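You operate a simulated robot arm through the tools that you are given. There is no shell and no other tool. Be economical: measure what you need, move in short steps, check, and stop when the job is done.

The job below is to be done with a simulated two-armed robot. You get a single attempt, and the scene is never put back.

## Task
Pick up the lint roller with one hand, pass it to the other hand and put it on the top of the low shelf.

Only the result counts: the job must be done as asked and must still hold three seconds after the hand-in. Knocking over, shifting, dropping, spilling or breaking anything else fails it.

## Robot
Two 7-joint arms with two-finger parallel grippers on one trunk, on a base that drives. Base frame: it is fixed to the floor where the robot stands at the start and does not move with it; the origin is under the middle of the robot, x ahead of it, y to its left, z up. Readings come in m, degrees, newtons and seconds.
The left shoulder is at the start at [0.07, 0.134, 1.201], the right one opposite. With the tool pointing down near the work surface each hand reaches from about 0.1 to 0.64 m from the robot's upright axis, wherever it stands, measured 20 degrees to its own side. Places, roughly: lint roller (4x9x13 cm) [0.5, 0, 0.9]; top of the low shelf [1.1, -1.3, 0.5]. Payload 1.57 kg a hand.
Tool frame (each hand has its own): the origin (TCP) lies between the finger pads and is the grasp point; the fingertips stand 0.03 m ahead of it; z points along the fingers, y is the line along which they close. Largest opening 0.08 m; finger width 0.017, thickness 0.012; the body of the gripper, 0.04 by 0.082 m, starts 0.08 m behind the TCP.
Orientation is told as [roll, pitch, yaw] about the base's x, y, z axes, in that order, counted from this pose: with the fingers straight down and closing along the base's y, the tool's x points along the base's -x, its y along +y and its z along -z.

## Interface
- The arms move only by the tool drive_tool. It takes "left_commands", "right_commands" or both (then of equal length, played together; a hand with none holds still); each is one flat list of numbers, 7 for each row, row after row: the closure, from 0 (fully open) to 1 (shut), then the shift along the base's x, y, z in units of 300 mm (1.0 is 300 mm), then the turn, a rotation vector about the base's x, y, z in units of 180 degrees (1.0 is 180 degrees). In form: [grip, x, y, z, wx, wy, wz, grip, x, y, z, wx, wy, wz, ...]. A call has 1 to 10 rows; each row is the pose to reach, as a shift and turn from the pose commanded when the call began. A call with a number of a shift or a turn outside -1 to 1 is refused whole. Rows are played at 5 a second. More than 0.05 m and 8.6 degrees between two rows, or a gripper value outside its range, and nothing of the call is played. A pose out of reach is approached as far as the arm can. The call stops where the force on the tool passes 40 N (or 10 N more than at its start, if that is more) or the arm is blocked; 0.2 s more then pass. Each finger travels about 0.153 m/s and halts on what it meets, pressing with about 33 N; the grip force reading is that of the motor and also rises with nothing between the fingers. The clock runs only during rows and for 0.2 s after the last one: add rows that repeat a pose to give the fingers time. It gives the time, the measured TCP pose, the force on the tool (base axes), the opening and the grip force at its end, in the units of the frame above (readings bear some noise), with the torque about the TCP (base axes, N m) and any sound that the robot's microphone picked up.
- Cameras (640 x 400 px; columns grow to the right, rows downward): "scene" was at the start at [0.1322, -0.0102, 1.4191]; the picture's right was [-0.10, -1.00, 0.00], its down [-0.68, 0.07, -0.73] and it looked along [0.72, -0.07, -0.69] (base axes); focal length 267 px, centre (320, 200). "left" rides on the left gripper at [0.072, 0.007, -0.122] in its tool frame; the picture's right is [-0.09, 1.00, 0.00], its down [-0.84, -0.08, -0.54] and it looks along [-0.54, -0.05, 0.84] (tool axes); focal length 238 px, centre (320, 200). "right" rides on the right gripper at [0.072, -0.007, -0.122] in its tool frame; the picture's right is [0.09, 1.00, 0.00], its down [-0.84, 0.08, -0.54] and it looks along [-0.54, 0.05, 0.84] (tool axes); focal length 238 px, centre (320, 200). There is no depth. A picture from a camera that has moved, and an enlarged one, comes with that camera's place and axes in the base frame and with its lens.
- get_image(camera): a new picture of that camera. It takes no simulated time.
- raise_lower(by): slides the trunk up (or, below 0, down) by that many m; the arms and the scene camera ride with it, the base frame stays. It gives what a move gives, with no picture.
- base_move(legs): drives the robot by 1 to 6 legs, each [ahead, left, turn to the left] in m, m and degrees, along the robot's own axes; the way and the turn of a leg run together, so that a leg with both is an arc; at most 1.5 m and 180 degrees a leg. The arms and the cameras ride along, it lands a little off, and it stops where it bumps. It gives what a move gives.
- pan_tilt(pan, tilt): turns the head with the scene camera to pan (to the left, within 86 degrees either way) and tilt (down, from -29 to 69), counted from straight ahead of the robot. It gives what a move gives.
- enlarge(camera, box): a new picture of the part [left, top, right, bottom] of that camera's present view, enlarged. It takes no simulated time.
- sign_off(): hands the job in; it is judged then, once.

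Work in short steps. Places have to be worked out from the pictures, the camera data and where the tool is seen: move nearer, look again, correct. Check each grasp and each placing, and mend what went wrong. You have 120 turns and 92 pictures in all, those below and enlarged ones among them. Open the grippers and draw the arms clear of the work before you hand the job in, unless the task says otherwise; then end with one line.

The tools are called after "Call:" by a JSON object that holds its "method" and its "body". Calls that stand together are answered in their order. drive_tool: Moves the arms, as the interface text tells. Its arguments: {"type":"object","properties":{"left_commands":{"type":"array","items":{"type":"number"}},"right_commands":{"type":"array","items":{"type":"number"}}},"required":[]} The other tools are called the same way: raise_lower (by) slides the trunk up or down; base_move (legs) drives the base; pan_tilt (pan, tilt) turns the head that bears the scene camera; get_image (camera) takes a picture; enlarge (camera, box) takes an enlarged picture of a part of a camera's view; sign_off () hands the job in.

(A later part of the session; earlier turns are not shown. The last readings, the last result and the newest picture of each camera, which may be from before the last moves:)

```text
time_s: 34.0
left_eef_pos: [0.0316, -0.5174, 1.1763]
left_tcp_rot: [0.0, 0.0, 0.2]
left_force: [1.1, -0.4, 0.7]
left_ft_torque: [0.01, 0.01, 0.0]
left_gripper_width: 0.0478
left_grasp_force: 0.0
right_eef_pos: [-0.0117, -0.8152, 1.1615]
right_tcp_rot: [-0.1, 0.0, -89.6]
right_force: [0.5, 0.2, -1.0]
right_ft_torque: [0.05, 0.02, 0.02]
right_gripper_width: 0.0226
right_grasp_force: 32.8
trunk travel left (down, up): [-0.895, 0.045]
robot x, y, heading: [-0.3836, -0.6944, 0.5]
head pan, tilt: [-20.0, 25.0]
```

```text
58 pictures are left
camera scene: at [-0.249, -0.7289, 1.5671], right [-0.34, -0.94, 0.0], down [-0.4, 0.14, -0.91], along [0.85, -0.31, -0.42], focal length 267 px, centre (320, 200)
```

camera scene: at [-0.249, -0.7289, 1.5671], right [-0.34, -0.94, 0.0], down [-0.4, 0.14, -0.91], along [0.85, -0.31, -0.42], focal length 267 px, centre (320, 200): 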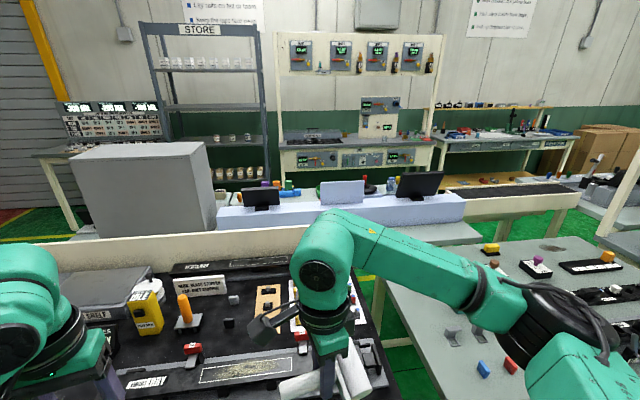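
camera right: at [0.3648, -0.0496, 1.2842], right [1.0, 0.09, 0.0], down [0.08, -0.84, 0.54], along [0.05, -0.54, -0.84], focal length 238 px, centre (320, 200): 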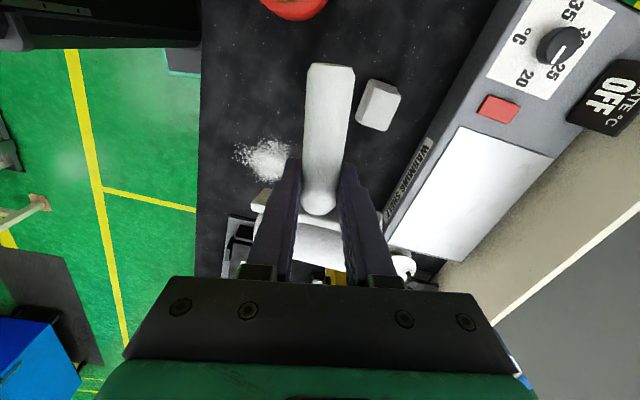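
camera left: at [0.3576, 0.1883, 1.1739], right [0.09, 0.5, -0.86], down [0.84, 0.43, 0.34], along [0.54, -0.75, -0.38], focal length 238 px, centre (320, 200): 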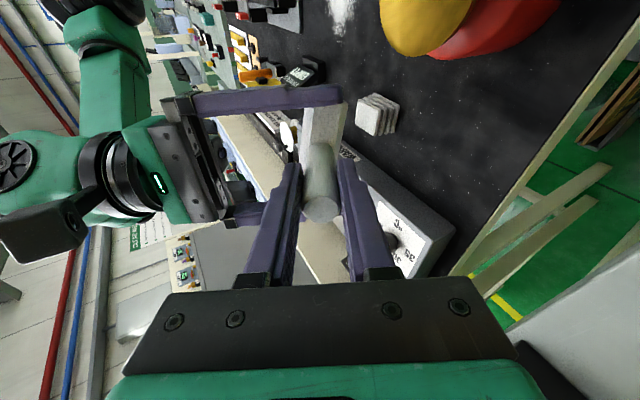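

Still hidden by the arm. I turn the base about 24° right so the gap between the arms faces the shelf.

Call:
{"method": "base_move", "body": {"legs": [[0, 0, -24]]}}

Call:
{"method": "pan_tilt", "body": {"pan": 0, "tilt": 30}}

Call:
{"method": "get_image", "body": {"camera": "scene"}}

Call:
{"method": "get_image", "body": {"camera": "left"}}

```text
time_s: 35.6
left_eef_pos: [0.067, -0.705, 1.1759]
left_tcp_rot: [-0.1, 0.0, -24.1]
left_force: [0.7, 0.0, -0.9]
left_ft_torque: [0.01, -0.03, -0.03]
left_gripper_width: 0.0478
left_grasp_force: 0.0
right_eef_pos: [-0.0938, -0.959, 1.1624]
right_tcp_rot: [0.0, 0.0, -114.2]
right_force: [1.0, 0.2, -0.7]
right_ft_torque: [0.02, 0.0, 0.02]
right_gripper_width: 0.0223
right_grasp_force: 33.0
trunk travel left (down, up): [-0.895, 0.045]
robot x, y, heading: [-0.3872, -0.6938, -24.0]
head pan, tilt: [-20.0, 25.0]
```

```text
time_s: 36.5
left_eef_pos: [0.0659, -0.7058, 1.1756]
left_tcp_rot: [0.0, -0.1, -24.1]
left_force: [-0.9, 0.5, 0.3]
left_ft_torque: [0.01, -0.01, 0.01]
left_gripper_width: 0.0477
left_grasp_force: 0.0
right_eef_pos: [-0.0946, -0.9597, 1.1618]
right_tcp_rot: [0.0, 0.0, -114.2]
right_force: [0.8, 0.0, -0.9]
right_ft_torque: [0.0, 0.01, 0.01]
right_gripper_width: 0.0224
right_grasp_force: 33.0
trunk travel left (down, up): [-0.895, 0.045]
robot x, y, heading: [-0.386, -0.6954, -24.2]
head pan, tilt: [0.0, 30.0]
```

```text
57 pictures are left
camera scene: at [-0.2577, -0.7559, 1.5592], right [-0.41, -0.91, 0.0], down [-0.46, 0.21, -0.87], along [0.79, -0.35, -0.5], focal length 267 px, centre (320, 200)
```

scene: 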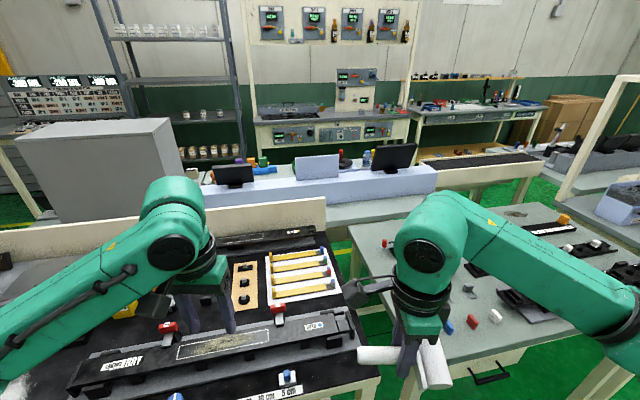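

```text
56 pictures are left
camera left: at [0.003, -0.6706, 1.2984], right [0.49, 0.87, 0.0], down [0.73, -0.41, 0.54], along [0.47, -0.27, -0.84], focal length 238 px, centre (320, 200)
```

left: 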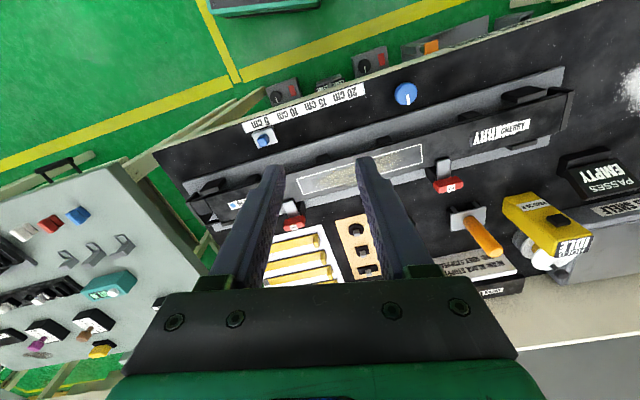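

The lilac riser (top z≈1.01) and its desk (z≈0.85) block the line to the shelf, which may sit beyond or beneath. I back off, lower the trunk and look at the level under the tables.

Call:
{"method": "base_move", "body": {"legs": [[-0.4, 0, 0]]}}

Call:
{"method": "raise_lower", "body": {"by": -0.6}}

Call:
{"method": "pan_tilt", "body": {"pan": 0, "tilt": 12}}

Call:
{"method": "get_image", "body": {"camera": "scene"}}

```text
time_s: 39.0
left_eef_pos: [-0.3028, -0.5441, 1.1741]
left_tcp_rot: [0.0, 0.1, -25.0]
left_force: [-0.2, 0.3, 0.6]
left_ft_torque: [-0.02, 0.03, -0.01]
left_gripper_width: 0.048
left_grasp_force: 0.0
right_eef_pos: [-0.4672, -0.7955, 1.1616]
right_tcp_rot: [-0.1, 0.0, -115.1]
right_force: [-0.5, 0.4, -0.7]
right_ft_torque: [0.08, -0.01, 0.03]
right_gripper_width: 0.0224
right_grasp_force: 32.6
trunk travel left (down, up): [-0.895, 0.045]
robot x, y, heading: [-0.7535, -0.5274, -25.0]
head pan, tilt: [0.0, 30.0]
```

```text
refused: -0.6 is not a number from -0.4 to 0.4
```

```text
time_s: 39.8
left_eef_pos: [-0.3045, -0.5421, 1.175]
left_tcp_rot: [0.0, -0.1, -25.0]
left_force: [0.5, 1.0, 0.0]
left_ft_torque: [0.02, -0.05, -0.01]
left_gripper_width: 0.0481
left_grasp_force: 0.1
right_eef_pos: [-0.4697, -0.7952, 1.1629]
right_tcp_rot: [0.0, -0.1, -115.1]
right_force: [-0.3, -0.4, -0.4]
right_ft_torque: [0.01, -0.06, 0.02]
right_gripper_width: 0.0223
right_grasp_force: 32.8
trunk travel left (down, up): [-0.895, 0.045]
robot x, y, heading: [-0.7555, -0.526, -25.0]
head pan, tilt: [0.0, 12.0]
```

```text
55 pictures are left
camera scene: at [-0.627, -0.5889, 1.5882], right [-0.42, -0.91, 0.0], down [-0.19, 0.09, -0.98], along [0.89, -0.41, -0.21], focal length 267 px, centre (320, 200)
```

scene: 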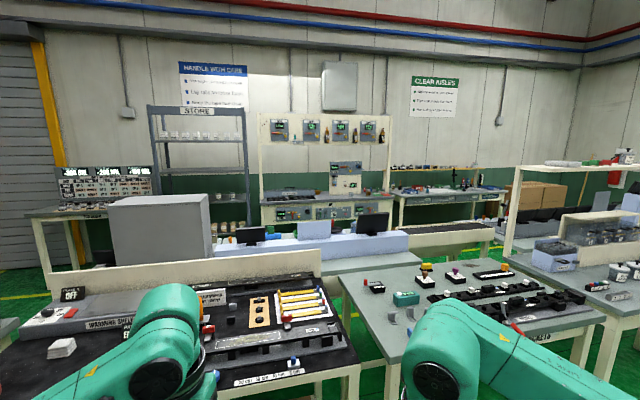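

Good overview; now I lower the trunk in two steps and look under the tables.

Call:
{"method": "raise_lower", "body": {"by": -0.4}}

Call:
{"method": "raise_lower", "body": {"by": -0.35}}

Call:
{"method": "get_image", "body": {"camera": "scene"}}

```text
time_s: 43.6
left_eef_pos: [-0.3045, -0.5435, 0.7753]
left_tcp_rot: [0.0, -0.1, -24.9]
left_force: [0.3, -0.6, -0.2]
left_ft_torque: [0.0, 0.02, 0.0]
left_gripper_width: 0.0479
left_grasp_force: 0.0
right_eef_pos: [-0.4694, -0.7953, 0.7618]
right_tcp_rot: [-0.1, 0.0, -115.0]
right_force: [0.1, -0.1, -1.7]
right_ft_torque: [0.03, -0.01, 0.02]
right_gripper_width: 0.0224
right_grasp_force: 32.8
trunk travel left (down, up): [-0.495, 0.445]
robot x, y, heading: [-0.7583, -0.526, -24.9]
head pan, tilt: [0.0, 12.0]
```

```text
time_s: 47.0
left_eef_pos: [-0.3039, -0.5432, 0.4257]
left_tcp_rot: [0.0, -0.1, -25.0]
left_force: [0.1, -0.1, 0.5]
left_ft_torque: [-0.02, -0.01, -0.02]
left_gripper_width: 0.0481
left_grasp_force: 0.0
right_eef_pos: [-0.4693, -0.7952, 0.412]
right_tcp_rot: [-0.1, 0.1, -115.1]
right_force: [0.5, 0.8, -1.7]
right_ft_torque: [0.04, 0.0, -0.02]
right_gripper_width: 0.0224
right_grasp_force: 33.2
trunk travel left (down, up): [-0.145, 0.795]
robot x, y, heading: [-0.7578, -0.5261, -25.1]
head pan, tilt: [0.0, 12.0]
```

```text
54 pictures are left
camera scene: at [-0.6266, -0.5891, 0.8383], right [-0.42, -0.91, 0.0], down [-0.19, 0.09, -0.98], along [0.89, -0.41, -0.21], focal length 267 px, centre (320, 200)
```

scene: 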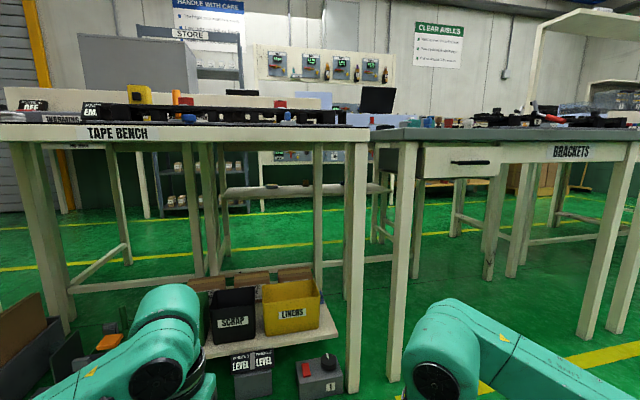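

A grey low surface appears at (309,191), exactly where the shelf should be. I enlarge it.

Call:
{"method": "enlarge", "body": {"camera": "scene", "box": [190, 110, 430, 270]}}

```text
2.50 times, centred on (310, 190) of scene
camera zoom: at [-0.6266, -0.5891, 0.8383], right [-0.42, -0.91, 0.0], down [-0.19, 0.09, -0.98], along [0.89, -0.41, -0.21], focal length 668 px, centre (345, 225)
```

zoom: 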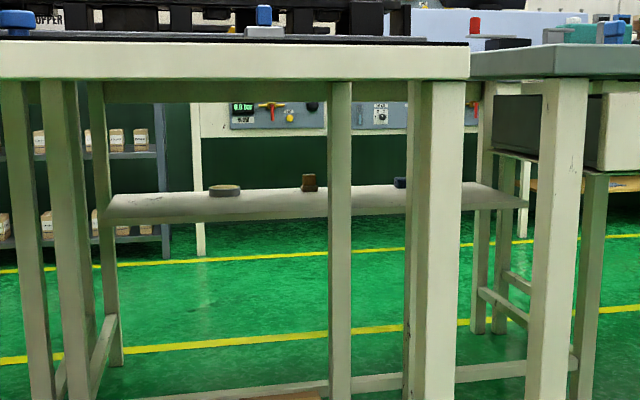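

The low shelf is an under-desk shelf (z≈0.5) running from about (1.13,-0.74) to (0.84,-1.85), below the lilac desk; the front is blocked by the tape bench. I need a way round to its far side, so I raise the trunk and survey both directions.

Call:
{"method": "raise_lower", "body": {"by": 0.4}}

Call:
{"method": "raise_lower", "body": {"by": 0.38}}

Call:
{"method": "pan_tilt", "body": {"pan": 65, "tilt": 18}}

Call:
{"method": "get_image", "body": {"camera": "scene"}}

Call:
{"method": "pan_tilt", "body": {"pan": -60, "tilt": 18}}

Call:
{"method": "get_image", "body": {"camera": "scene"}}

```text
time_s: 50.9
left_eef_pos: [-0.3036, -0.5416, 0.8255]
left_tcp_rot: [0.1, 0.1, -25.0]
left_force: [0.5, 0.2, 0.2]
left_ft_torque: [-0.02, 0.01, 0.03]
left_gripper_width: 0.0479
left_grasp_force: 0.1
right_eef_pos: [-0.4689, -0.7955, 0.8119]
right_tcp_rot: [-0.1, 0.0, -115.1]
right_force: [0.9, -0.6, -1.8]
right_ft_torque: [0.02, -0.01, 0.02]
right_gripper_width: 0.0224
right_grasp_force: 33.0
trunk travel left (down, up): [-0.545, 0.395]
robot x, y, heading: [-0.7555, -0.5261, -25.1]
head pan, tilt: [0.0, 12.0]
```

```text
time_s: 54.5
left_eef_pos: [-0.303, -0.5434, 1.2066]
left_tcp_rot: [0.0, 0.0, -25.0]
left_force: [-0.6, 0.4, 0.4]
left_ft_torque: [-0.04, 0.01, 0.0]
left_gripper_width: 0.048
left_grasp_force: 0.1
right_eef_pos: [-0.4684, -0.795, 1.1917]
right_tcp_rot: [0.0, 0.0, -115.1]
right_force: [-0.1, 0.0, -1.7]
right_ft_torque: [-0.03, -0.02, -0.05]
right_gripper_width: 0.0227
right_grasp_force: 32.3
trunk travel left (down, up): [-0.925, 0.015]
robot x, y, heading: [-0.7592, -0.5265, -25.0]
head pan, tilt: [0.0, 12.0]
```

```text
time_s: 55.9
left_eef_pos: [-0.3037, -0.5439, 1.2047]
left_tcp_rot: [0.0, 0.0, -25.0]
left_force: [-0.3, 0.5, -1.2]
left_ft_torque: [-0.01, 0.01, 0.0]
left_gripper_width: 0.0482
left_grasp_force: 0.0
right_eef_pos: [-0.47, -0.7947, 1.193]
right_tcp_rot: [0.0, 0.0, -115.1]
right_force: [-0.5, -0.5, -1.5]
right_ft_torque: [0.03, 0.0, 0.03]
right_gripper_width: 0.0224
right_grasp_force: 33.1
trunk travel left (down, up): [-0.925, 0.015]
robot x, y, heading: [-0.7573, -0.5273, -24.9]
head pan, tilt: [65.0, 18.0]
```

```text
52 pictures are left
camera scene: at [-0.6392, -0.4899, 1.6085], right [0.64, -0.77, 0.0], down [-0.24, -0.2, -0.95], along [0.73, 0.61, -0.31], focal length 267 px, centre (320, 200)
```

scene: 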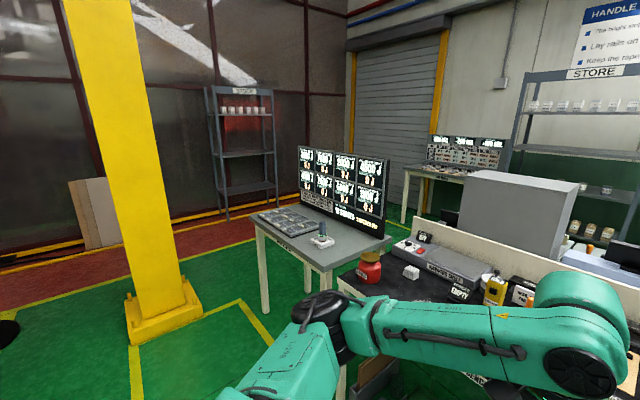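

```text
time_s: 58.0
left_eef_pos: [-0.3039, -0.5436, 1.2059]
left_tcp_rot: [0.0, 0.0, -25.1]
left_force: [0.1, 0.6, -1.0]
left_ft_torque: [-0.01, 0.03, -0.01]
left_gripper_width: 0.048
left_grasp_force: 0.1
right_eef_pos: [-0.47, -0.7947, 1.1924]
right_tcp_rot: [0.0, 0.1, -115.0]
right_force: [-0.9, -0.2, -0.8]
right_ft_torque: [0.0, 0.02, -0.02]
right_gripper_width: 0.0223
right_grasp_force: 33.1
trunk travel left (down, up): [-0.925, 0.015]
robot x, y, heading: [-0.7567, -0.5248, -24.8]
head pan, tilt: [-60.0, 18.0]
```

```text
51 pictures are left
camera scene: at [-0.7027, -0.6428, 1.6085], right [-1.0, -0.09, 0.0], down [-0.03, 0.31, -0.95], along [0.08, -0.95, -0.31], focal length 267 px, centre (320, 200)
```

scene: 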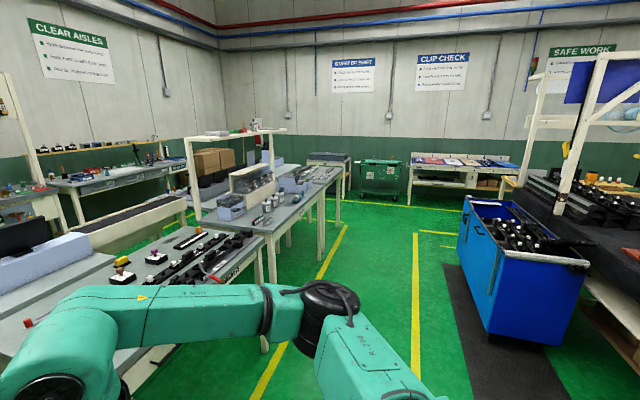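

The left side is open: floor leads past the yellow pillar and round behind the scoreboard bench toward the far aisle. I turn left to face +y and survey the way.

Call:
{"method": "base_move", "body": {"legs": [[0, 0, 115]]}}

Call:
{"method": "pan_tilt", "body": {"pan": 0, "tilt": 25}}

Call:
{"method": "get_image", "body": {"camera": "scene"}}

```text
time_s: 63.2
left_eef_pos: [-0.9472, -0.1162, 1.2052]
left_tcp_rot: [0.0, 0.0, 92.2]
left_force: [0.4, 0.0, -0.1]
left_ft_torque: [-0.02, 0.03, -0.02]
left_gripper_width: 0.0479
left_grasp_force: 0.1
right_eef_pos: [-0.6485, -0.1482, 1.1929]
right_tcp_rot: [0.0, 0.0, 2.2]
right_force: [-0.2, -0.6, -1.1]
right_ft_torque: [0.01, -0.01, 0.01]
right_gripper_width: 0.0224
right_grasp_force: 33.3
trunk travel left (down, up): [-0.925, 0.015]
robot x, y, heading: [-0.7575, -0.527, 92.3]
head pan, tilt: [-60.0, 18.0]
```

```text
time_s: 64.5
left_eef_pos: [-0.9476, -0.1148, 1.2053]
left_tcp_rot: [-0.1, 0.0, 92.3]
left_force: [0.3, -0.5, -0.2]
left_ft_torque: [0.02, -0.03, 0.0]
left_gripper_width: 0.0481
left_grasp_force: 0.0
right_eef_pos: [-0.6491, -0.1485, 1.1925]
right_tcp_rot: [0.0, -0.1, 2.1]
right_force: [0.1, 0.1, -0.8]
right_ft_torque: [-0.03, 0.0, -0.02]
right_gripper_width: 0.0224
right_grasp_force: 32.8
trunk travel left (down, up): [-0.925, 0.015]
robot x, y, heading: [-0.7587, -0.5281, 92.2]
head pan, tilt: [0.0, 25.0]
```

```text
50 pictures are left
camera scene: at [-0.7618, -0.3859, 1.5971], right [1.0, 0.04, 0.0], down [0.02, -0.42, -0.91], along [-0.03, 0.91, -0.42], focal length 267 px, centre (320, 200)
```

scene: 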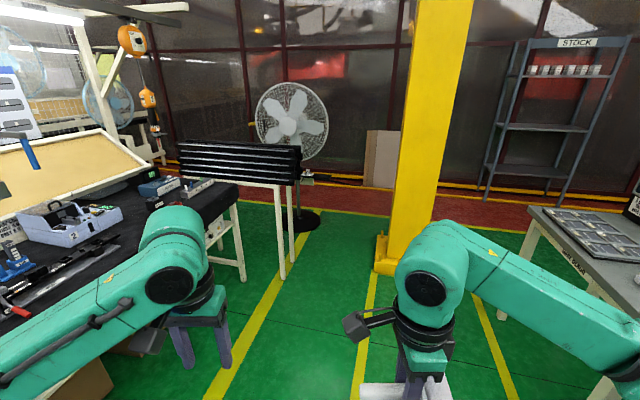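

There is a roughly 0.8 m corridor between the fan/table on the left and the pillar. The elbows spread wide, so I first stretch both hands forward to narrow the robot.

Call:
{"method": "drive_tool", "body": {"left_commands": [0.4, 0.04, 0.14, 0, 0, 0, 0, 0.4, 0.08, 0.28, 0, 0, 0, 0, 0.4, 0.12, 0.42, 0, 0, 0, 0, 0.4, 0.16, 0.58, 0, 0, 0, 0, 0.4, 0.16, 0.58, 0, 0, 0, 0], "right_commands": [1, -0.02, 0.15, 0, 0, 0, 0, 1, -0.04, 0.3, 0, 0, 0, 0, 1, -0.05, 0.45, 0, 0, 0, 0, 1, -0.06, 0.6, 0, 0, 0, 0, 1, -0.06, 0.65, 0, 0, 0, 0]}}

Call:
{"method": "pan_tilt", "body": {"pan": 0, "tilt": 45}}

Call:
{"method": "get_image", "body": {"camera": "scene"}}

```text
time_s: 65.8
left_eef_pos: [-0.8979, 0.0612, 1.2078]
left_tcp_rot: [0.1, 0.0, 92.1]
left_force: [-1.1, 0.2, -0.6]
left_ft_torque: [-0.01, -0.02, 0.0]
left_gripper_width: 0.0478
left_grasp_force: 0.0
right_eef_pos: [-0.6672, 0.0474, 1.1911]
right_tcp_rot: [0.0, -0.2, 2.4]
right_force: [-1.0, 0.8, -0.6]
right_ft_torque: [0.01, 0.04, 0.03]
right_gripper_width: 0.0224
right_grasp_force: 32.7
trunk travel left (down, up): [-0.925, 0.015]
robot x, y, heading: [-0.756, -0.5237, 92.3]
head pan, tilt: [0.0, 25.0]
```

```text
time_s: 66.6
left_eef_pos: [-0.8975, 0.0591, 1.208]
left_tcp_rot: [0.0, 0.0, 92.3]
left_force: [0.1, 0.2, -0.2]
left_ft_torque: [0.0, 0.01, 0.04]
left_gripper_width: 0.0481
left_grasp_force: 0.2
right_eef_pos: [-0.6673, 0.0457, 1.1936]
right_tcp_rot: [0.0, 0.1, 2.2]
right_force: [0.1, 0.4, -0.3]
right_ft_torque: [-0.03, 0.03, -0.02]
right_gripper_width: 0.0223
right_grasp_force: 32.7
trunk travel left (down, up): [-0.925, 0.015]
robot x, y, heading: [-0.755, -0.5272, 92.3]
head pan, tilt: [0.0, 45.0]
```

```text
49 pictures are left
camera scene: at [-0.762, -0.3974, 1.5667], right [1.0, 0.04, 0.0], down [0.03, -0.71, -0.71], along [-0.03, 0.71, -0.71], focal length 267 px, centre (320, 200)
```

scene: 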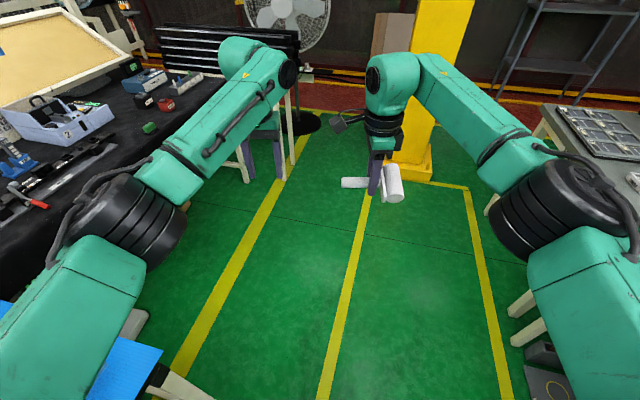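

Half-width is now about 0.4 m. I drive up the corridor, trimming heading to 90° and centring at x≈-0.70, stopping at y≈0.95 to check.

Call:
{"method": "base_move", "body": {"legs": [[0.2, -0.055, -2.3], [1.25, 0, 0]]}}

Call:
{"method": "pan_tilt", "body": {"pan": 0, "tilt": 50}}

Call:
{"method": "get_image", "body": {"camera": "scene"}}

```text
time_s: 74.0
left_eef_pos: [-0.8177, 1.4958, 1.2086]
left_tcp_rot: [0.0, 0.2, 89.9]
left_force: [-0.3, -0.3, 0.0]
left_ft_torque: [0.03, -0.01, 0.03]
left_gripper_width: 0.0476
left_grasp_force: 0.1
right_eef_pos: [-0.5863, 1.4732, 1.1924]
right_tcp_rot: [0.0, 0.0, -0.2]
right_force: [-0.1, -0.9, -1.5]
right_ft_torque: [0.0, 0.03, 0.04]
right_gripper_width: 0.0224
right_grasp_force: 33.0
trunk travel left (down, up): [-0.925, 0.015]
robot x, y, heading: [-0.6981, 0.9035, 89.6]
head pan, tilt: [0.0, 45.0]
```

```text
time_s: 74.7
left_eef_pos: [-0.8173, 1.4968, 1.2084]
left_tcp_rot: [0.0, 0.0, 89.7]
left_force: [-0.4, -1.5, 0.3]
left_ft_torque: [0.01, 0.01, -0.04]
left_gripper_width: 0.048
left_grasp_force: 0.0
right_eef_pos: [-0.5867, 1.4742, 1.1927]
right_tcp_rot: [0.0, 0.1, -0.1]
right_force: [0.6, -0.2, -1.1]
right_ft_torque: [0.03, 0.07, -0.05]
right_gripper_width: 0.0222
right_grasp_force: 32.9
trunk travel left (down, up): [-0.925, 0.015]
robot x, y, heading: [-0.6983, 0.9074, 89.9]
head pan, tilt: [0.0, 50.0]
```

```text
48 pictures are left
camera scene: at [-0.6999, 1.0306, 1.5597], right [1.0, 0.0, 0.0], down [0.0, -0.77, -0.64], along [0.0, 0.64, -0.77], focal length 267 px, centre (320, 200)
```

scene: 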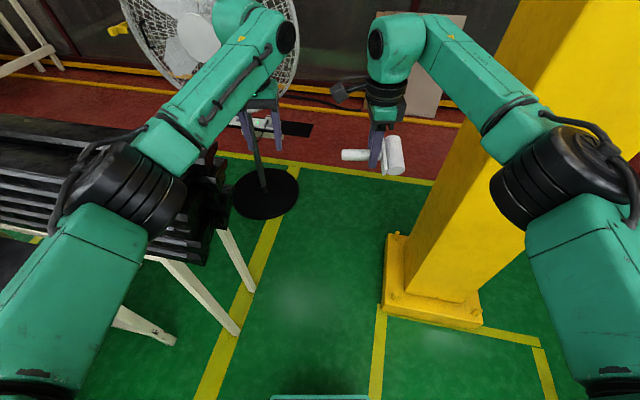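

The rack's black conveyor (top z≈1.13, end x≈-0.97) is close under the left elbow. I raise the left hand and move it inward so its elbow goes up and in before passing.

Call:
{"method": "drive_tool", "body": {"left_commands": [0.4, 0, 0, 0.12, 0, 0, 0, 0.4, 0, 0, 0.24, 0, 0, 0, 0.4, 0.06, 0.03, 0.36, 0, 0, 0, 0.4, 0.12, 0.06, 0.48, 0, 0, 0, 0.4, 0.18, 0.09, 0.55, 0, 0, 0, 0.4, 0.23, 0.12, 0.6, 0, 0, 0]}}

Call:
{"method": "pan_tilt", "body": {"pan": 25, "tilt": 50}}

Call:
{"method": "get_image", "body": {"camera": "scene"}}

```text
time_s: 76.1
left_eef_pos: [-0.7831, 1.4697, 1.3516]
left_tcp_rot: [-0.1, 0.2, 90.0]
left_force: [0.0, 0.1, 0.0]
left_ft_torque: [-0.01, -0.04, 0.0]
left_gripper_width: 0.048
left_grasp_force: 0.0
left hand out of reach, approached as far as the arm can: row 3, 4, 5, 6
right_eef_pos: [-0.5889, 1.4752, 1.1926]
right_tcp_rot: [-0.1, -0.1, -0.2]
right_force: [0.1, -0.8, -1.4]
right_ft_torque: [0.01, 0.0, 0.01]
right_gripper_width: 0.0224
right_grasp_force: 33.2
trunk travel left (down, up): [-0.925, 0.015]
robot x, y, heading: [-0.6969, 0.9013, 90.1]
head pan, tilt: [0.0, 50.0]
```

```text
time_s: 77.0
left_eef_pos: [-0.7818, 1.4686, 1.3524]
left_tcp_rot: [-0.1, 0.1, 89.9]
left_force: [0.8, -0.3, -0.1]
left_ft_torque: [-0.02, -0.03, 0.0]
left_gripper_width: 0.0478
left_grasp_force: 0.1
right_eef_pos: [-0.5865, 1.474, 1.1927]
right_tcp_rot: [-0.1, 0.0, -0.2]
right_force: [0.0, 0.5, -1.2]
right_ft_torque: [-0.01, 0.0, 0.04]
right_gripper_width: 0.0224
right_grasp_force: 33.4
trunk travel left (down, up): [-0.925, 0.015]
robot x, y, heading: [-0.7021, 0.9045, 89.5]
head pan, tilt: [25.0, 50.0]
```

```text
47 pictures are left
camera scene: at [-0.7323, 1.0237, 1.5596], right [0.91, 0.42, 0.0], down [0.32, -0.7, -0.64], along [-0.27, 0.58, -0.77], focal length 267 px, centre (320, 200)
```

scene: 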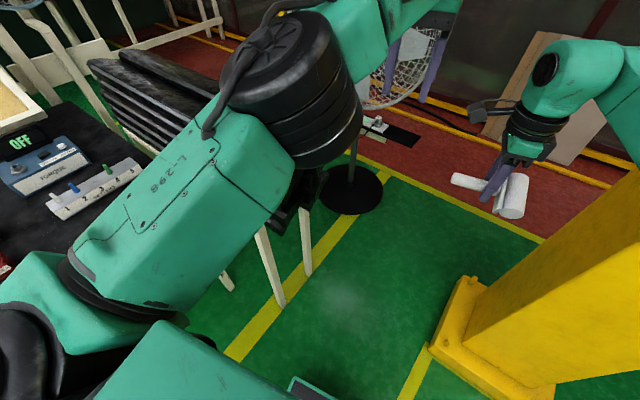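

The left elbow is now well above the conveyor. I drive on to y≈1.42, biasing slightly left to stay clear of the pillar.

Call:
{"method": "base_move", "body": {"legs": [[0.52, 0.03, 0.3]]}}

Call:
{"method": "pan_tilt", "body": {"pan": 0, "tilt": 40}}

Call:
{"method": "get_image", "body": {"camera": "scene"}}

```text
time_s: 80.0
left_eef_pos: [-0.8162, 1.9699, 1.3545]
left_tcp_rot: [0.0, -0.1, 90.3]
left_force: [0.3, -0.3, 0.3]
left_ft_torque: [0.03, -0.03, 0.02]
left_gripper_width: 0.0479
left_grasp_force: 0.1
right_eef_pos: [-0.6215, 1.9761, 1.1939]
right_tcp_rot: [0.1, -0.1, 0.2]
right_force: [0.3, -0.9, -0.9]
right_ft_torque: [0.03, 0.02, 0.01]
right_gripper_width: 0.0224
right_grasp_force: 33.1
trunk travel left (down, up): [-0.925, 0.015]
robot x, y, heading: [-0.7314, 1.4083, 90.4]
head pan, tilt: [25.0, 50.0]
```

```text
time_s: 80.8
left_eef_pos: [-0.8159, 1.9723, 1.3537]
left_tcp_rot: [-0.1, 0.2, 90.2]
left_force: [-0.6, 1.2, 0.3]
left_ft_torque: [0.0, -0.01, 0.03]
left_gripper_width: 0.0477
left_grasp_force: 0.1
right_eef_pos: [-0.6209, 1.9792, 1.1917]
right_tcp_rot: [-0.1, 0.1, 0.0]
right_force: [-0.6, 0.6, -0.4]
right_ft_torque: [-0.01, 0.04, -0.04]
right_gripper_width: 0.0222
right_grasp_force: 33.1
trunk travel left (down, up): [-0.925, 0.015]
robot x, y, heading: [-0.7305, 1.4017, 90.2]
head pan, tilt: [0.0, 40.0]
```

```text
46 pictures are left
camera scene: at [-0.7316, 1.543, 1.5737], right [1.0, 0.0, 0.0], down [0.0, -0.64, -0.77], along [0.0, 0.77, -0.64], focal length 267 px, centre (320, 200)
```

scene: 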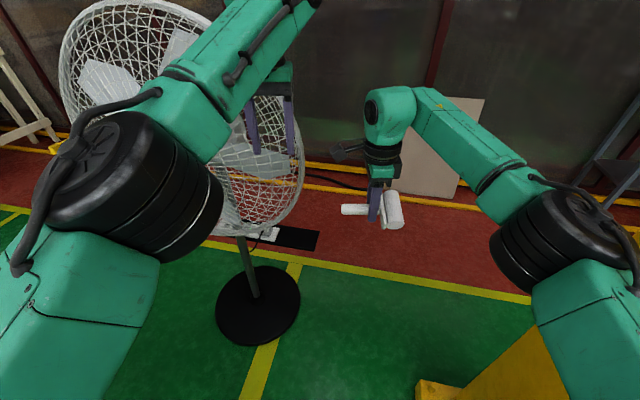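

The fan cage's right edge is at x≈-0.785, y≈2.3. I pull the left hand back 0.15 m so it stays clear of the fan.

Call:
{"method": "drive_tool", "body": {"left_commands": [0.4, 0.03, -0.13, 0, 0, 0, 0, 0.4, 0.06, -0.26, 0, 0, 0, 0, 0.4, 0.1, -0.39, 0, 0, 0, 0, 0.4, 0.13, -0.52, 0, 0, 0, 0]}}

Call:
{"method": "base_move", "body": {"legs": [[0.34, 0, 0]]}}

Call:
{"method": "pan_tilt", "body": {"pan": -45, "tilt": 35}}

Call:
{"method": "get_image", "body": {"camera": "scene"}}

```text
time_s: 81.8
left_eef_pos: [-0.7774, 1.8151, 1.3512]
left_tcp_rot: [-0.2, 0.1, 90.3]
left_force: [-0.4, -0.5, -0.7]
left_ft_torque: [0.0, -0.02, 0.05]
left_gripper_width: 0.048
left_grasp_force: 0.1
right_eef_pos: [-0.6227, 1.978, 1.1925]
right_tcp_rot: [0.0, -0.1, 0.2]
right_force: [-0.5, 0.6, -0.9]
right_ft_torque: [0.0, 0.01, 0.03]
right_gripper_width: 0.0223
right_grasp_force: 33.1
trunk travel left (down, up): [-0.925, 0.015]
robot x, y, heading: [-0.7289, 1.4072, 90.2]
head pan, tilt: [0.0, 40.0]
```

```text
time_s: 84.1
left_eef_pos: [-0.7811, 2.163, 1.3511]
left_tcp_rot: [0.0, -0.1, 90.7]
left_force: [0.3, -1.0, -0.4]
left_ft_torque: [0.03, 0.01, -0.01]
left_gripper_width: 0.0482
left_grasp_force: 0.1
right_eef_pos: [-0.6289, 2.3275, 1.1953]
right_tcp_rot: [0.1, 0.0, 0.6]
right_force: [1.1, 0.0, -0.3]
right_ft_torque: [0.01, 0.03, 0.01]
right_gripper_width: 0.0224
right_grasp_force: 32.7
trunk travel left (down, up): [-0.925, 0.015]
robot x, y, heading: [-0.7292, 1.7595, 90.5]
head pan, tilt: [0.0, 40.0]
```

```text
time_s: 85.2
left_eef_pos: [-0.7798, 2.1656, 1.3527]
left_tcp_rot: [0.0, 0.0, 90.7]
left_force: [-0.7, 0.2, -1.0]
left_ft_torque: [-0.04, 0.01, 0.01]
left_gripper_width: 0.048
left_grasp_force: 0.1
right_eef_pos: [-0.6275, 2.3299, 1.1926]
right_tcp_rot: [0.0, 0.0, 0.6]
right_force: [-0.2, 0.8, -0.9]
right_ft_torque: [-0.03, 0.01, -0.01]
right_gripper_width: 0.0224
right_grasp_force: 32.8
trunk travel left (down, up): [-0.925, 0.015]
robot x, y, heading: [-0.7319, 1.7576, 90.8]
head pan, tilt: [-45.0, 35.0]
```

```text
45 pictures are left
camera scene: at [-0.6728, 1.8709, 1.5813], right [0.72, -0.7, 0.0], down [-0.4, -0.41, -0.82], along [0.57, 0.59, -0.57], focal length 267 px, centre (320, 200)
```

scene: 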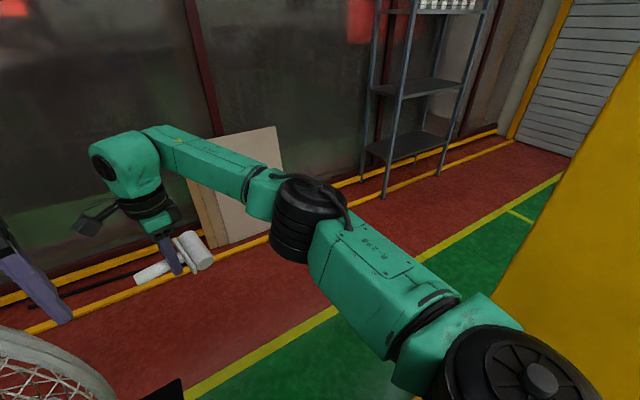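

Arms can't pass beside the fan at this height, but the space under its cage is free. I lower the trunk 0.75 m so the arms travel below the cage.

Call:
{"method": "raise_lower", "body": {"by": -0.4}}

Call:
{"method": "raise_lower", "body": {"by": -0.35}}

Call:
{"method": "pan_tilt", "body": {"pan": 35, "tilt": 15}}

Call:
{"method": "get_image", "body": {"camera": "scene"}}

```text
time_s: 86.9
left_eef_pos: [-0.7721, 2.1594, 1.207]
left_tcp_rot: [-0.2, -0.3, 90.3]
left_force: [15.4, -9.6, -0.2]
left_ft_torque: [-0.3, -0.43, 0.19]
left_gripper_width: 0.0349
left_grasp_force: 0.1
right_eef_pos: [-0.6231, 2.3254, 1.0471]
right_tcp_rot: [0.2, 0.3, 0.5]
right_force: [0.3, -0.3, -0.3]
right_ft_torque: [0.01, 0.02, 0.02]
right_gripper_width: 0.0223
right_grasp_force: 32.4
trunk travel left (down, up): [-0.778, 0.162]
robot x, y, heading: [-0.731, 1.762, 90.5]
head pan, tilt: [-45.0, 35.0]
stopped: the force on the tool passed its limit (the readings are from after the stop); the commanded pose is now the measured one
```

```text
time_s: 87.6
left_eef_pos: [-0.7693, 2.1586, 1.1931]
left_tcp_rot: [-0.7, -0.8, 90.1]
left_force: [17.6, -9.3, 8.1]
left_ft_torque: [-0.2, -0.29, 0.12]
left_gripper_width: 0.033
left_grasp_force: 0.1
right_eef_pos: [-0.6219, 2.3242, 1.0302]
right_tcp_rot: [0.3, 0.3, 0.5]
right_force: [0.1, -0.4, -0.4]
right_ft_torque: [0.02, 0.02, 0.01]
right_gripper_width: 0.0223
right_grasp_force: 32.9
trunk travel left (down, up): [-0.761, 0.179]
robot x, y, heading: [-0.7339, 1.7592, 90.6]
head pan, tilt: [-45.0, 35.0]
stopped: the force on the tool passed its limit (the readings are from after the stop); the commanded pose is now the measured one
```

```text
time_s: 89.1
left_eef_pos: [-0.7701, 2.1597, 1.1931]
left_tcp_rot: [-0.4, -0.8, 90.3]
left_force: [19.3, -14.2, 1.6]
left_ft_torque: [-0.41, -0.5, 0.2]
left_gripper_width: 0.0308
left_grasp_force: 0.0
right_eef_pos: [-0.6218, 2.325, 1.0298]
right_tcp_rot: [0.2, 0.4, 0.4]
right_force: [1.1, -0.3, -1.3]
right_ft_torque: [-0.03, 0.03, 0.0]
right_gripper_width: 0.0226
right_grasp_force: 32.8
trunk travel left (down, up): [-0.761, 0.179]
robot x, y, heading: [-0.734, 1.7618, 90.6]
head pan, tilt: [35.0, 15.0]
```

```text
44 pictures are left
camera scene: at [-0.78, 1.8777, 1.4499], right [0.81, 0.58, 0.0], down [0.14, -0.21, -0.97], along [-0.56, 0.79, -0.25], focal length 267 px, centre (320, 200)
```

scene: 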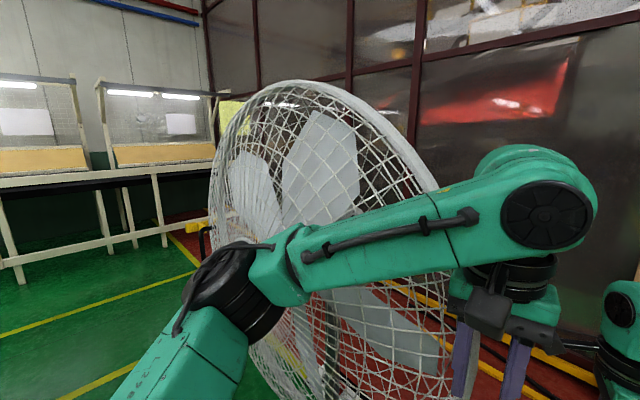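

The left fingertip is touching the fan cage. I withdraw the left hand immediately along the contact force (+x, −y).

Call:
{"method": "drive_tool", "body": {"left_commands": [0.4, 0.05, -0.05, 0, 0, 0, 0, 0.4, 0.1, -0.15, 0, 0, 0, 0, 0.4, 0.15, -0.27, 0, 0, 0, 0, 0.4, 0.2, -0.4, 0, 0, 0, 0]}}

Call:
{"method": "get_image", "body": {"camera": "scene"}}

Call:
{"method": "get_image", "body": {"camera": "left"}}

```text
time_s: 90.1
left_eef_pos: [-0.7197, 2.0419, 1.1891]
left_tcp_rot: [-0.6, -0.5, 90.5]
left_force: [0.0, -0.5, 0.5]
left_ft_torque: [-0.01, -0.03, 0.0]
left_gripper_width: 0.048
left_grasp_force: 0.0
right_eef_pos: [-0.6276, 2.3282, 1.0289]
right_tcp_rot: [0.0, -0.1, 0.6]
right_force: [1.0, -0.1, -1.4]
right_ft_torque: [0.0, 0.03, -0.01]
right_gripper_width: 0.0224
right_grasp_force: 32.7
trunk travel left (down, up): [-0.761, 0.179]
robot x, y, heading: [-0.7337, 1.7595, 90.7]
head pan, tilt: [35.0, 15.0]
```

```text
43 pictures are left
camera scene: at [-0.788, 1.8829, 1.4492], right [0.81, 0.58, 0.0], down [0.15, -0.21, -0.97], along [-0.56, 0.79, -0.26], focal length 267 px, centre (320, 200)
```

scene: 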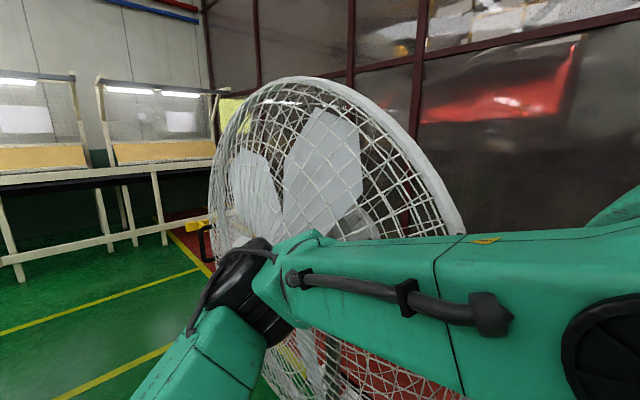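

```text
42 pictures are left
camera left: at [-0.7281, 1.9698, 1.311], right [-1.0, 0.08, -0.01], down [0.06, 0.83, 0.55], along [0.05, 0.55, -0.83], focal length 238 px, centre (320, 200)
```

left: 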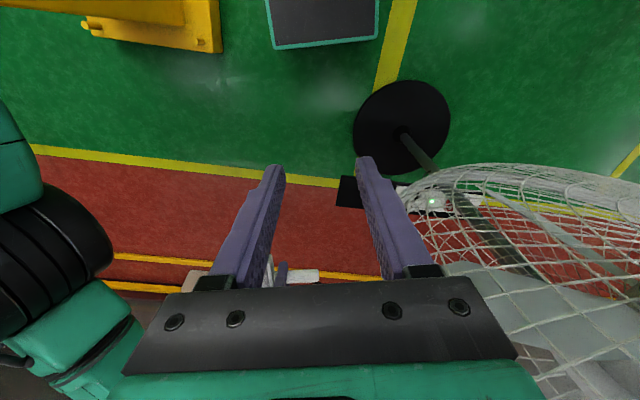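

The fan base is still where it was, (-1.13, 2.40). This posture can't get past, so I'll raise the trunk, back out of the corridor, and come again with the arms low (below fan cage and conveyor) and stretched.

Call:
{"method": "raise_lower", "body": {"by": 0.17}}

Call:
{"method": "base_move", "body": {"legs": [[-1.2, 0, 0]]}}

Call:
{"method": "pan_tilt", "body": {"pan": 0, "tilt": 25}}

Call:
{"method": "get_image", "body": {"camera": "scene"}}

```text
time_s: 92.0
left_eef_pos: [-0.7199, 2.0447, 1.3597]
left_tcp_rot: [-0.6, -0.6, 90.5]
left_force: [-0.6, 0.2, -0.7]
left_ft_torque: [0.04, 0.02, 0.01]
left_gripper_width: 0.0478
left_grasp_force: 0.1
right_eef_pos: [-0.6278, 2.33, 1.1984]
right_tcp_rot: [0.1, 0.0, 0.6]
right_force: [1.5, 0.2, -0.8]
right_ft_torque: [-0.01, 0.03, 0.02]
right_gripper_width: 0.0222
right_grasp_force: 33.2
trunk travel left (down, up): [-0.931, 0.009]
robot x, y, heading: [-0.7308, 1.7601, 90.7]
head pan, tilt: [35.0, 15.0]
```

```text
time_s: 98.0
left_eef_pos: [-0.7218, 0.8724, 1.359]
left_tcp_rot: [-0.7, -0.4, 87.9]
left_force: [0.6, 0.0, 0.7]
left_ft_torque: [-0.01, -0.02, -0.03]
left_gripper_width: 0.0482
left_grasp_force: 0.1
right_eef_pos: [-0.6157, 1.1533, 1.1981]
right_tcp_rot: [-0.1, 0.0, -2.0]
right_force: [0.5, -0.2, -1.4]
right_ft_torque: [0.01, 0.08, -0.02]
right_gripper_width: 0.0223
right_grasp_force: 32.6
trunk travel left (down, up): [-0.931, 0.009]
robot x, y, heading: [-0.7494, 0.5867, 88.1]
head pan, tilt: [35.0, 15.0]
```

```text
time_s: 99.0
left_eef_pos: [-0.7217, 0.871, 1.3597]
left_tcp_rot: [-0.6, -0.5, 87.9]
left_force: [0.4, -0.5, -0.1]
left_ft_torque: [-0.01, -0.01, 0.0]
left_gripper_width: 0.048
left_grasp_force: 0.0
right_eef_pos: [-0.6158, 1.1529, 1.1988]
right_tcp_rot: [0.0, 0.0, -2.1]
right_force: [-0.1, 0.0, -2.3]
right_ft_torque: [-0.01, 0.02, -0.01]
right_gripper_width: 0.0223
right_grasp_force: 32.9
trunk travel left (down, up): [-0.931, 0.009]
robot x, y, heading: [-0.7472, 0.5879, 88.5]
head pan, tilt: [0.0, 25.0]
```

```text
41 pictures are left
camera scene: at [-0.7425, 0.7281, 1.6029], right [1.0, -0.03, 0.0], down [-0.01, -0.42, -0.91], along [0.03, 0.91, -0.42], focal length 267 px, centre (320, 200)
```

scene: 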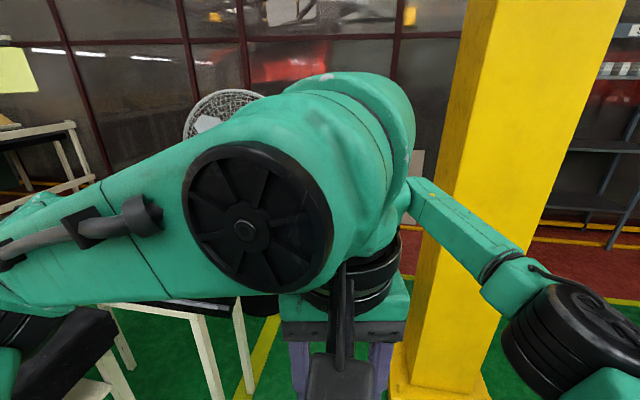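

Now I stretch both hands well forward (narrowing the elbows) before lowering the trunk.

Call:
{"method": "drive_tool", "body": {"left_commands": [0.4, -0.04, 0.125, -0.07, 0, 0, 0, 0.4, -0.08, 0.25, -0.14, 0, 0, 0, 0.4, -0.12, 0.375, -0.2, 0, 0, 0, 0.4, -0.16, 0.5, -0.27, 0, 0, 0, 0.4, -0.2, 0.625, -0.34, 0, 0, 0, 0.4, -0.24, 0.75, -0.4, 0, 0, 0, 0.4, -0.28, 0.875, -0.47, 0, 0, 0, 0.4, -0.32, 1.0, -0.53, 0, 0, 0, 0.4, -0.32, 1.0, -0.53, 0, 0, 0], "right_commands": [1, 0, 0.03, 0, 0, 0, 0, 1, 0, 0.06, 0, 0, 0, 0, 1, 0, 0.09, 0, 0, 0, 0, 1, 0, 0.12, 0, 0, 0, 0, 1, 0, 0.15, 0, 0, 0, 0, 1, 0, 0.18, 0, 0, 0, 0, 1, 0, 0.21, 0, 0, 0, 0, 1, 0, 0.21, 0, 0, 0, 0, 1, 0, 0.21, 0, 0, 0, 0]}}

Call:
{"method": "drive_tool", "body": {"left_commands": [0.4, 0, 0.1, 0, 0, 0, 0, 0.4, 0, 0.2, 0, 0, 0, 0, 0.4, 0, 0.2, 0, 0, 0, 0]}}

Call:
{"method": "raise_lower", "body": {"by": -0.4}}

Call:
{"method": "raise_lower", "body": {"by": -0.4}}

Call:
{"method": "get_image", "body": {"camera": "scene"}}

```text
time_s: 101.0
left_eef_pos: [-0.8203, 1.1695, 1.2005]
left_tcp_rot: [-0.6, -0.5, 87.8]
left_force: [0.2, 0.0, -0.2]
left_ft_torque: [0.0, 0.03, 0.0]
left_gripper_width: 0.0482
left_grasp_force: 0.0
right_eef_pos: [-0.6143, 1.1829, 1.1955]
right_tcp_rot: [0.0, 0.0, -1.9]
right_force: [0.0, 0.0, -1.0]
right_ft_torque: [0.01, 0.05, -0.01]
right_gripper_width: 0.0223
right_grasp_force: 32.9
right hand out of reach, approached as far as the arm can: row 4, 5, 6, 7, 8, 9
trunk travel left (down, up): [-0.931, 0.009]
robot x, y, heading: [-0.7469, 0.5827, 88.3]
head pan, tilt: [0.0, 25.0]
```

```text
time_s: 101.8
left_eef_pos: [-0.822, 1.1999, 1.1994]
left_tcp_rot: [-0.7, -0.4, 87.7]
left_force: [-0.3, 0.1, -0.5]
left_ft_torque: [-0.02, -0.05, -0.01]
left_gripper_width: 0.0478
left_grasp_force: 0.2
left hand out of reach, approached as far as the arm can: row 1, 2, 3
right_eef_pos: [-0.6157, 1.1828, 1.1959]
right_tcp_rot: [0.0, -0.1, -2.1]
right_force: [-0.5, 0.1, -2.5]
right_ft_torque: [0.01, 0.04, 0.03]
right_gripper_width: 0.0223
right_grasp_force: 33.3
trunk travel left (down, up): [-0.931, 0.009]
robot x, y, heading: [-0.7468, 0.5887, 87.9]
head pan, tilt: [0.0, 25.0]
```

```text
time_s: 105.6
left_eef_pos: [-0.8211, 1.1995, 0.7982]
left_tcp_rot: [-0.6, -0.4, 87.7]
left_force: [-0.4, -0.2, -0.2]
left_ft_torque: [-0.02, -0.01, 0.01]
left_gripper_width: 0.0479
left_grasp_force: 0.2
right_eef_pos: [-0.6137, 1.1832, 0.796]
right_tcp_rot: [-0.1, 0.0, -2.1]
right_force: [0.0, 0.5, -1.0]
right_ft_torque: [0.01, 0.02, -0.01]
right_gripper_width: 0.0224
right_grasp_force: 32.7
trunk travel left (down, up): [-0.531, 0.409]
robot x, y, heading: [-0.75, 0.5901, 88.2]
head pan, tilt: [0.0, 25.0]
```

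```text
time_s: 109.5
left_eef_pos: [-0.8209, 1.1974, 0.4]
left_tcp_rot: [-0.5, -0.3, 87.6]
left_force: [0.6, 0.3, 0.0]
left_ft_torque: [0.0, -0.01, 0.01]
left_gripper_width: 0.048
left_grasp_force: 0.1
right_eef_pos: [-0.6141, 1.1831, 0.3961]
right_tcp_rot: [-0.1, 0.0, -2.0]
right_force: [-0.2, -0.9, -0.8]
right_ft_torque: [0.01, 0.01, 0.0]
right_gripper_width: 0.0229
right_grasp_force: 32.9
trunk travel left (down, up): [-0.131, 0.809]
robot x, y, heading: [-0.7461, 0.5862, 88.1]
head pan, tilt: [0.0, 25.0]
```

```text
40 pictures are left
camera scene: at [-0.7424, 0.7281, 0.8029], right [1.0, -0.03, 0.0], down [-0.01, -0.42, -0.91], along [0.03, 0.91, -0.42], focal length 267 px, centre (320, 200)
```

scene: 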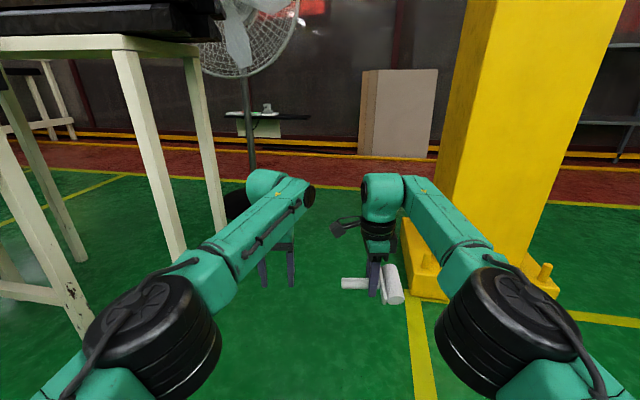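

Half-width is now only ~0.33 m, everything below 0.65 m. I drive up to (-0.71, 1.5), straightened, and check the pose.

Call:
{"method": "base_move", "body": {"legs": [[0, 0, 1.8], [0.915, -0.03, 0]]}}

Call:
{"method": "get_image", "body": {"camera": "scene"}}

```text
time_s: 114.5
left_eef_pos: [-0.8119, 2.0721, 0.3995]
left_tcp_rot: [-0.6, -0.3, 89.8]
left_force: [-0.3, -0.2, 0.5]
left_ft_torque: [-0.02, -0.04, -0.02]
left_gripper_width: 0.0481
left_grasp_force: 0.1
right_eef_pos: [-0.6057, 2.063, 0.3949]
right_tcp_rot: [0.0, 0.1, 0.1]
right_force: [0.4, -0.4, -2.0]
right_ft_torque: [-0.03, 0.04, 0.02]
right_gripper_width: 0.0225
right_grasp_force: 32.6
trunk travel left (down, up): [-0.131, 0.809]
robot x, y, heading: [-0.7144, 1.4629, 90.3]
head pan, tilt: [0.0, 25.0]
```

```text
39 pictures are left
camera scene: at [-0.7169, 1.605, 0.8028], right [1.0, 0.0, 0.0], down [0.0, -0.42, -0.91], along [0.0, 0.91, -0.42], focal length 267 px, centre (320, 200)
```

scene: 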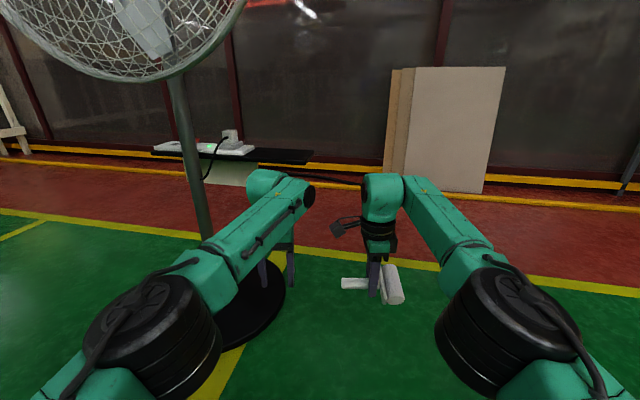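

A small tray hangs near the fan pole (z≈0.57, up to x≈-0.74, y≈2.44). I bring the left hand inward, shift the right slightly, and lower the trunk 0.12 m so the arms pass under it.

Call:
{"method": "drive_tool", "body": {"left_commands": [0.4, 0.06, 0, 0, 0, 0, 0, 0.4, 0.14, 0, 0, 0, 0, 0, 0.4, 0.24, 0, 0, 0, 0, 0], "right_commands": [1, 0.08, 0, 0, 0, 0, 0, 1, 0.16, 0, 0, 0, 0, 0, 1, 0.24, 0, 0, 0, 0, 0]}}

Call:
{"method": "raise_lower", "body": {"by": -0.12}}

Call:
{"method": "base_move", "body": {"legs": [[0.33, -0.015, 0]]}}

Call:
{"method": "get_image", "body": {"camera": "scene"}}

```text
time_s: 115.3
left_eef_pos: [-0.7586, 2.0528, 0.3984]
left_tcp_rot: [-0.5, -0.3, 89.8]
left_force: [0.5, -0.6, 0.9]
left_ft_torque: [-0.01, 0.01, 0.01]
left_gripper_width: 0.048
left_grasp_force: 0.1
left hand out of reach, approached as far as the arm can: row 1, 2, 3
right_eef_pos: [-0.5334, 2.0627, 0.3936]
right_tcp_rot: [0.0, 0.0, 0.2]
right_force: [-0.9, -0.6, -1.3]
right_ft_torque: [0.0, 0.03, 0.0]
right_gripper_width: 0.0223
right_grasp_force: 32.9
trunk travel left (down, up): [-0.131, 0.809]
robot x, y, heading: [-0.7127, 1.4672, 90.3]
head pan, tilt: [0.0, 25.0]
```

```text
time_s: 116.8
left_eef_pos: [-0.7588, 2.0537, 0.2788]
left_tcp_rot: [-0.5, -0.3, 89.7]
left_force: [0.1, 0.2, 0.3]
left_ft_torque: [-0.03, -0.02, -0.03]
left_gripper_width: 0.0481
left_grasp_force: 0.1
right_eef_pos: [-0.5332, 2.0648, 0.2748]
right_tcp_rot: [0.0, 0.0, 0.1]
right_force: [-0.2, 0.1, -0.6]
right_ft_torque: [-0.02, 0.05, 0.01]
right_gripper_width: 0.0226
right_grasp_force: 33.3
trunk travel left (down, up): [-0.011, 0.929]
robot x, y, heading: [-0.7138, 1.4633, 90.2]
head pan, tilt: [0.0, 25.0]
```

```text
time_s: 119.0
left_eef_pos: [-0.7467, 2.3859, 0.2776]
left_tcp_rot: [-0.5, -0.3, 89.9]
left_force: [-0.2, -0.7, -0.1]
left_ft_torque: [0.01, 0.02, 0.02]
left_gripper_width: 0.0479
left_grasp_force: 0.0
right_eef_pos: [-0.5199, 2.3965, 0.2745]
right_tcp_rot: [-0.1, 0.0, 0.3]
right_force: [-0.1, 0.7, -1.7]
right_ft_torque: [0.0, 0.03, -0.02]
right_gripper_width: 0.0225
right_grasp_force: 33.2
trunk travel left (down, up): [-0.011, 0.929]
robot x, y, heading: [-0.7, 1.7958, 90.3]
head pan, tilt: [0.0, 25.0]
```

```text
38 pictures are left
camera scene: at [-0.7039, 1.9373, 0.6828], right [1.0, 0.01, 0.0], down [0.0, -0.42, -0.91], along [-0.01, 0.91, -0.42], focal length 267 px, centre (320, 200)
```

scene: 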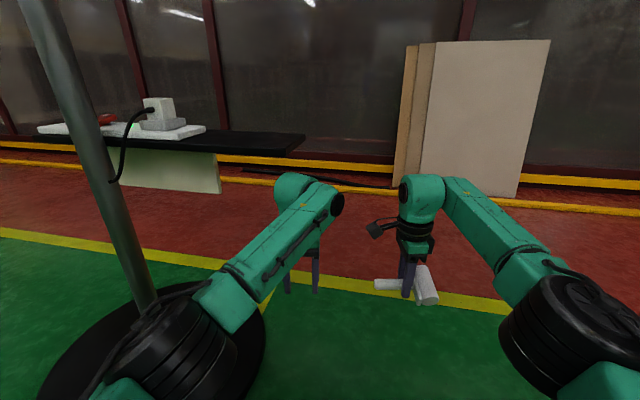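

The way ahead is clear; I turn right 26° here and drive through the gap between fan base and pillar plate.

Call:
{"method": "base_move", "body": {"legs": [[0, 0, -26], [0.25, 0.03, 0], [0.55, 0, 0]]}}

Call:
{"method": "pan_tilt", "body": {"pan": -50, "tilt": 15}}

Call:
{"method": "get_image", "body": {"camera": "scene"}}

```text
time_s: 124.9
left_eef_pos: [-0.1723, 3.0833, 0.2778]
left_tcp_rot: [-0.5, -0.3, 64.4]
left_force: [-0.3, 0.3, 0.4]
left_ft_torque: [0.01, 0.01, 0.02]
left_gripper_width: 0.048
left_grasp_force: 0.0
right_eef_pos: [0.0346, 2.9954, 0.2741]
right_tcp_rot: [-0.1, 0.0, -25.2]
right_force: [-0.7, 0.2, -1.5]
right_ft_torque: [0.0, 0.02, 0.03]
right_gripper_width: 0.0222
right_grasp_force: 32.8
trunk travel left (down, up): [-0.011, 0.929]
robot x, y, heading: [-0.3883, 2.5346, 64.6]
head pan, tilt: [0.0, 25.0]
```

```text
time_s: 126.0
left_eef_pos: [-0.1724, 3.0826, 0.278]
left_tcp_rot: [-0.4, -0.4, 64.4]
left_force: [0.1, 0.0, -0.2]
left_ft_torque: [0.03, -0.02, 0.02]
left_gripper_width: 0.0476
left_grasp_force: 0.0
right_eef_pos: [0.0359, 2.9956, 0.2743]
right_tcp_rot: [0.0, 0.0, -25.2]
right_force: [-0.6, 0.5, -1.6]
right_ft_torque: [0.03, 0.01, -0.02]
right_gripper_width: 0.0224
right_grasp_force: 33.5
trunk travel left (down, up): [-0.011, 0.929]
robot x, y, heading: [-0.3841, 2.532, 64.4]
head pan, tilt: [-50.0, 15.0]
```

```text
37 pictures are left
camera scene: at [-0.275, 2.5998, 0.6991], right [0.26, -0.97, 0.0], down [-0.25, -0.07, -0.97], along [0.93, 0.25, -0.26], focal length 267 px, centre (320, 200)
```

scene: 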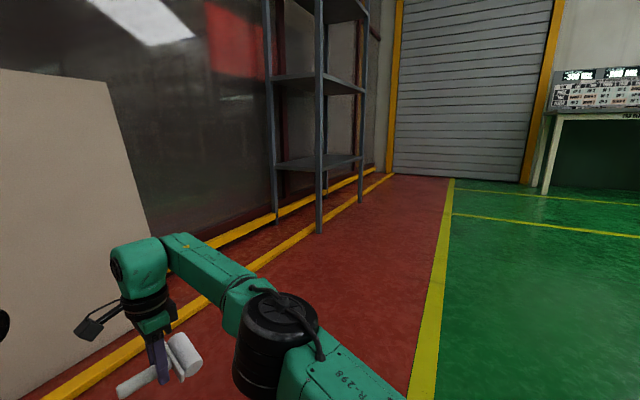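

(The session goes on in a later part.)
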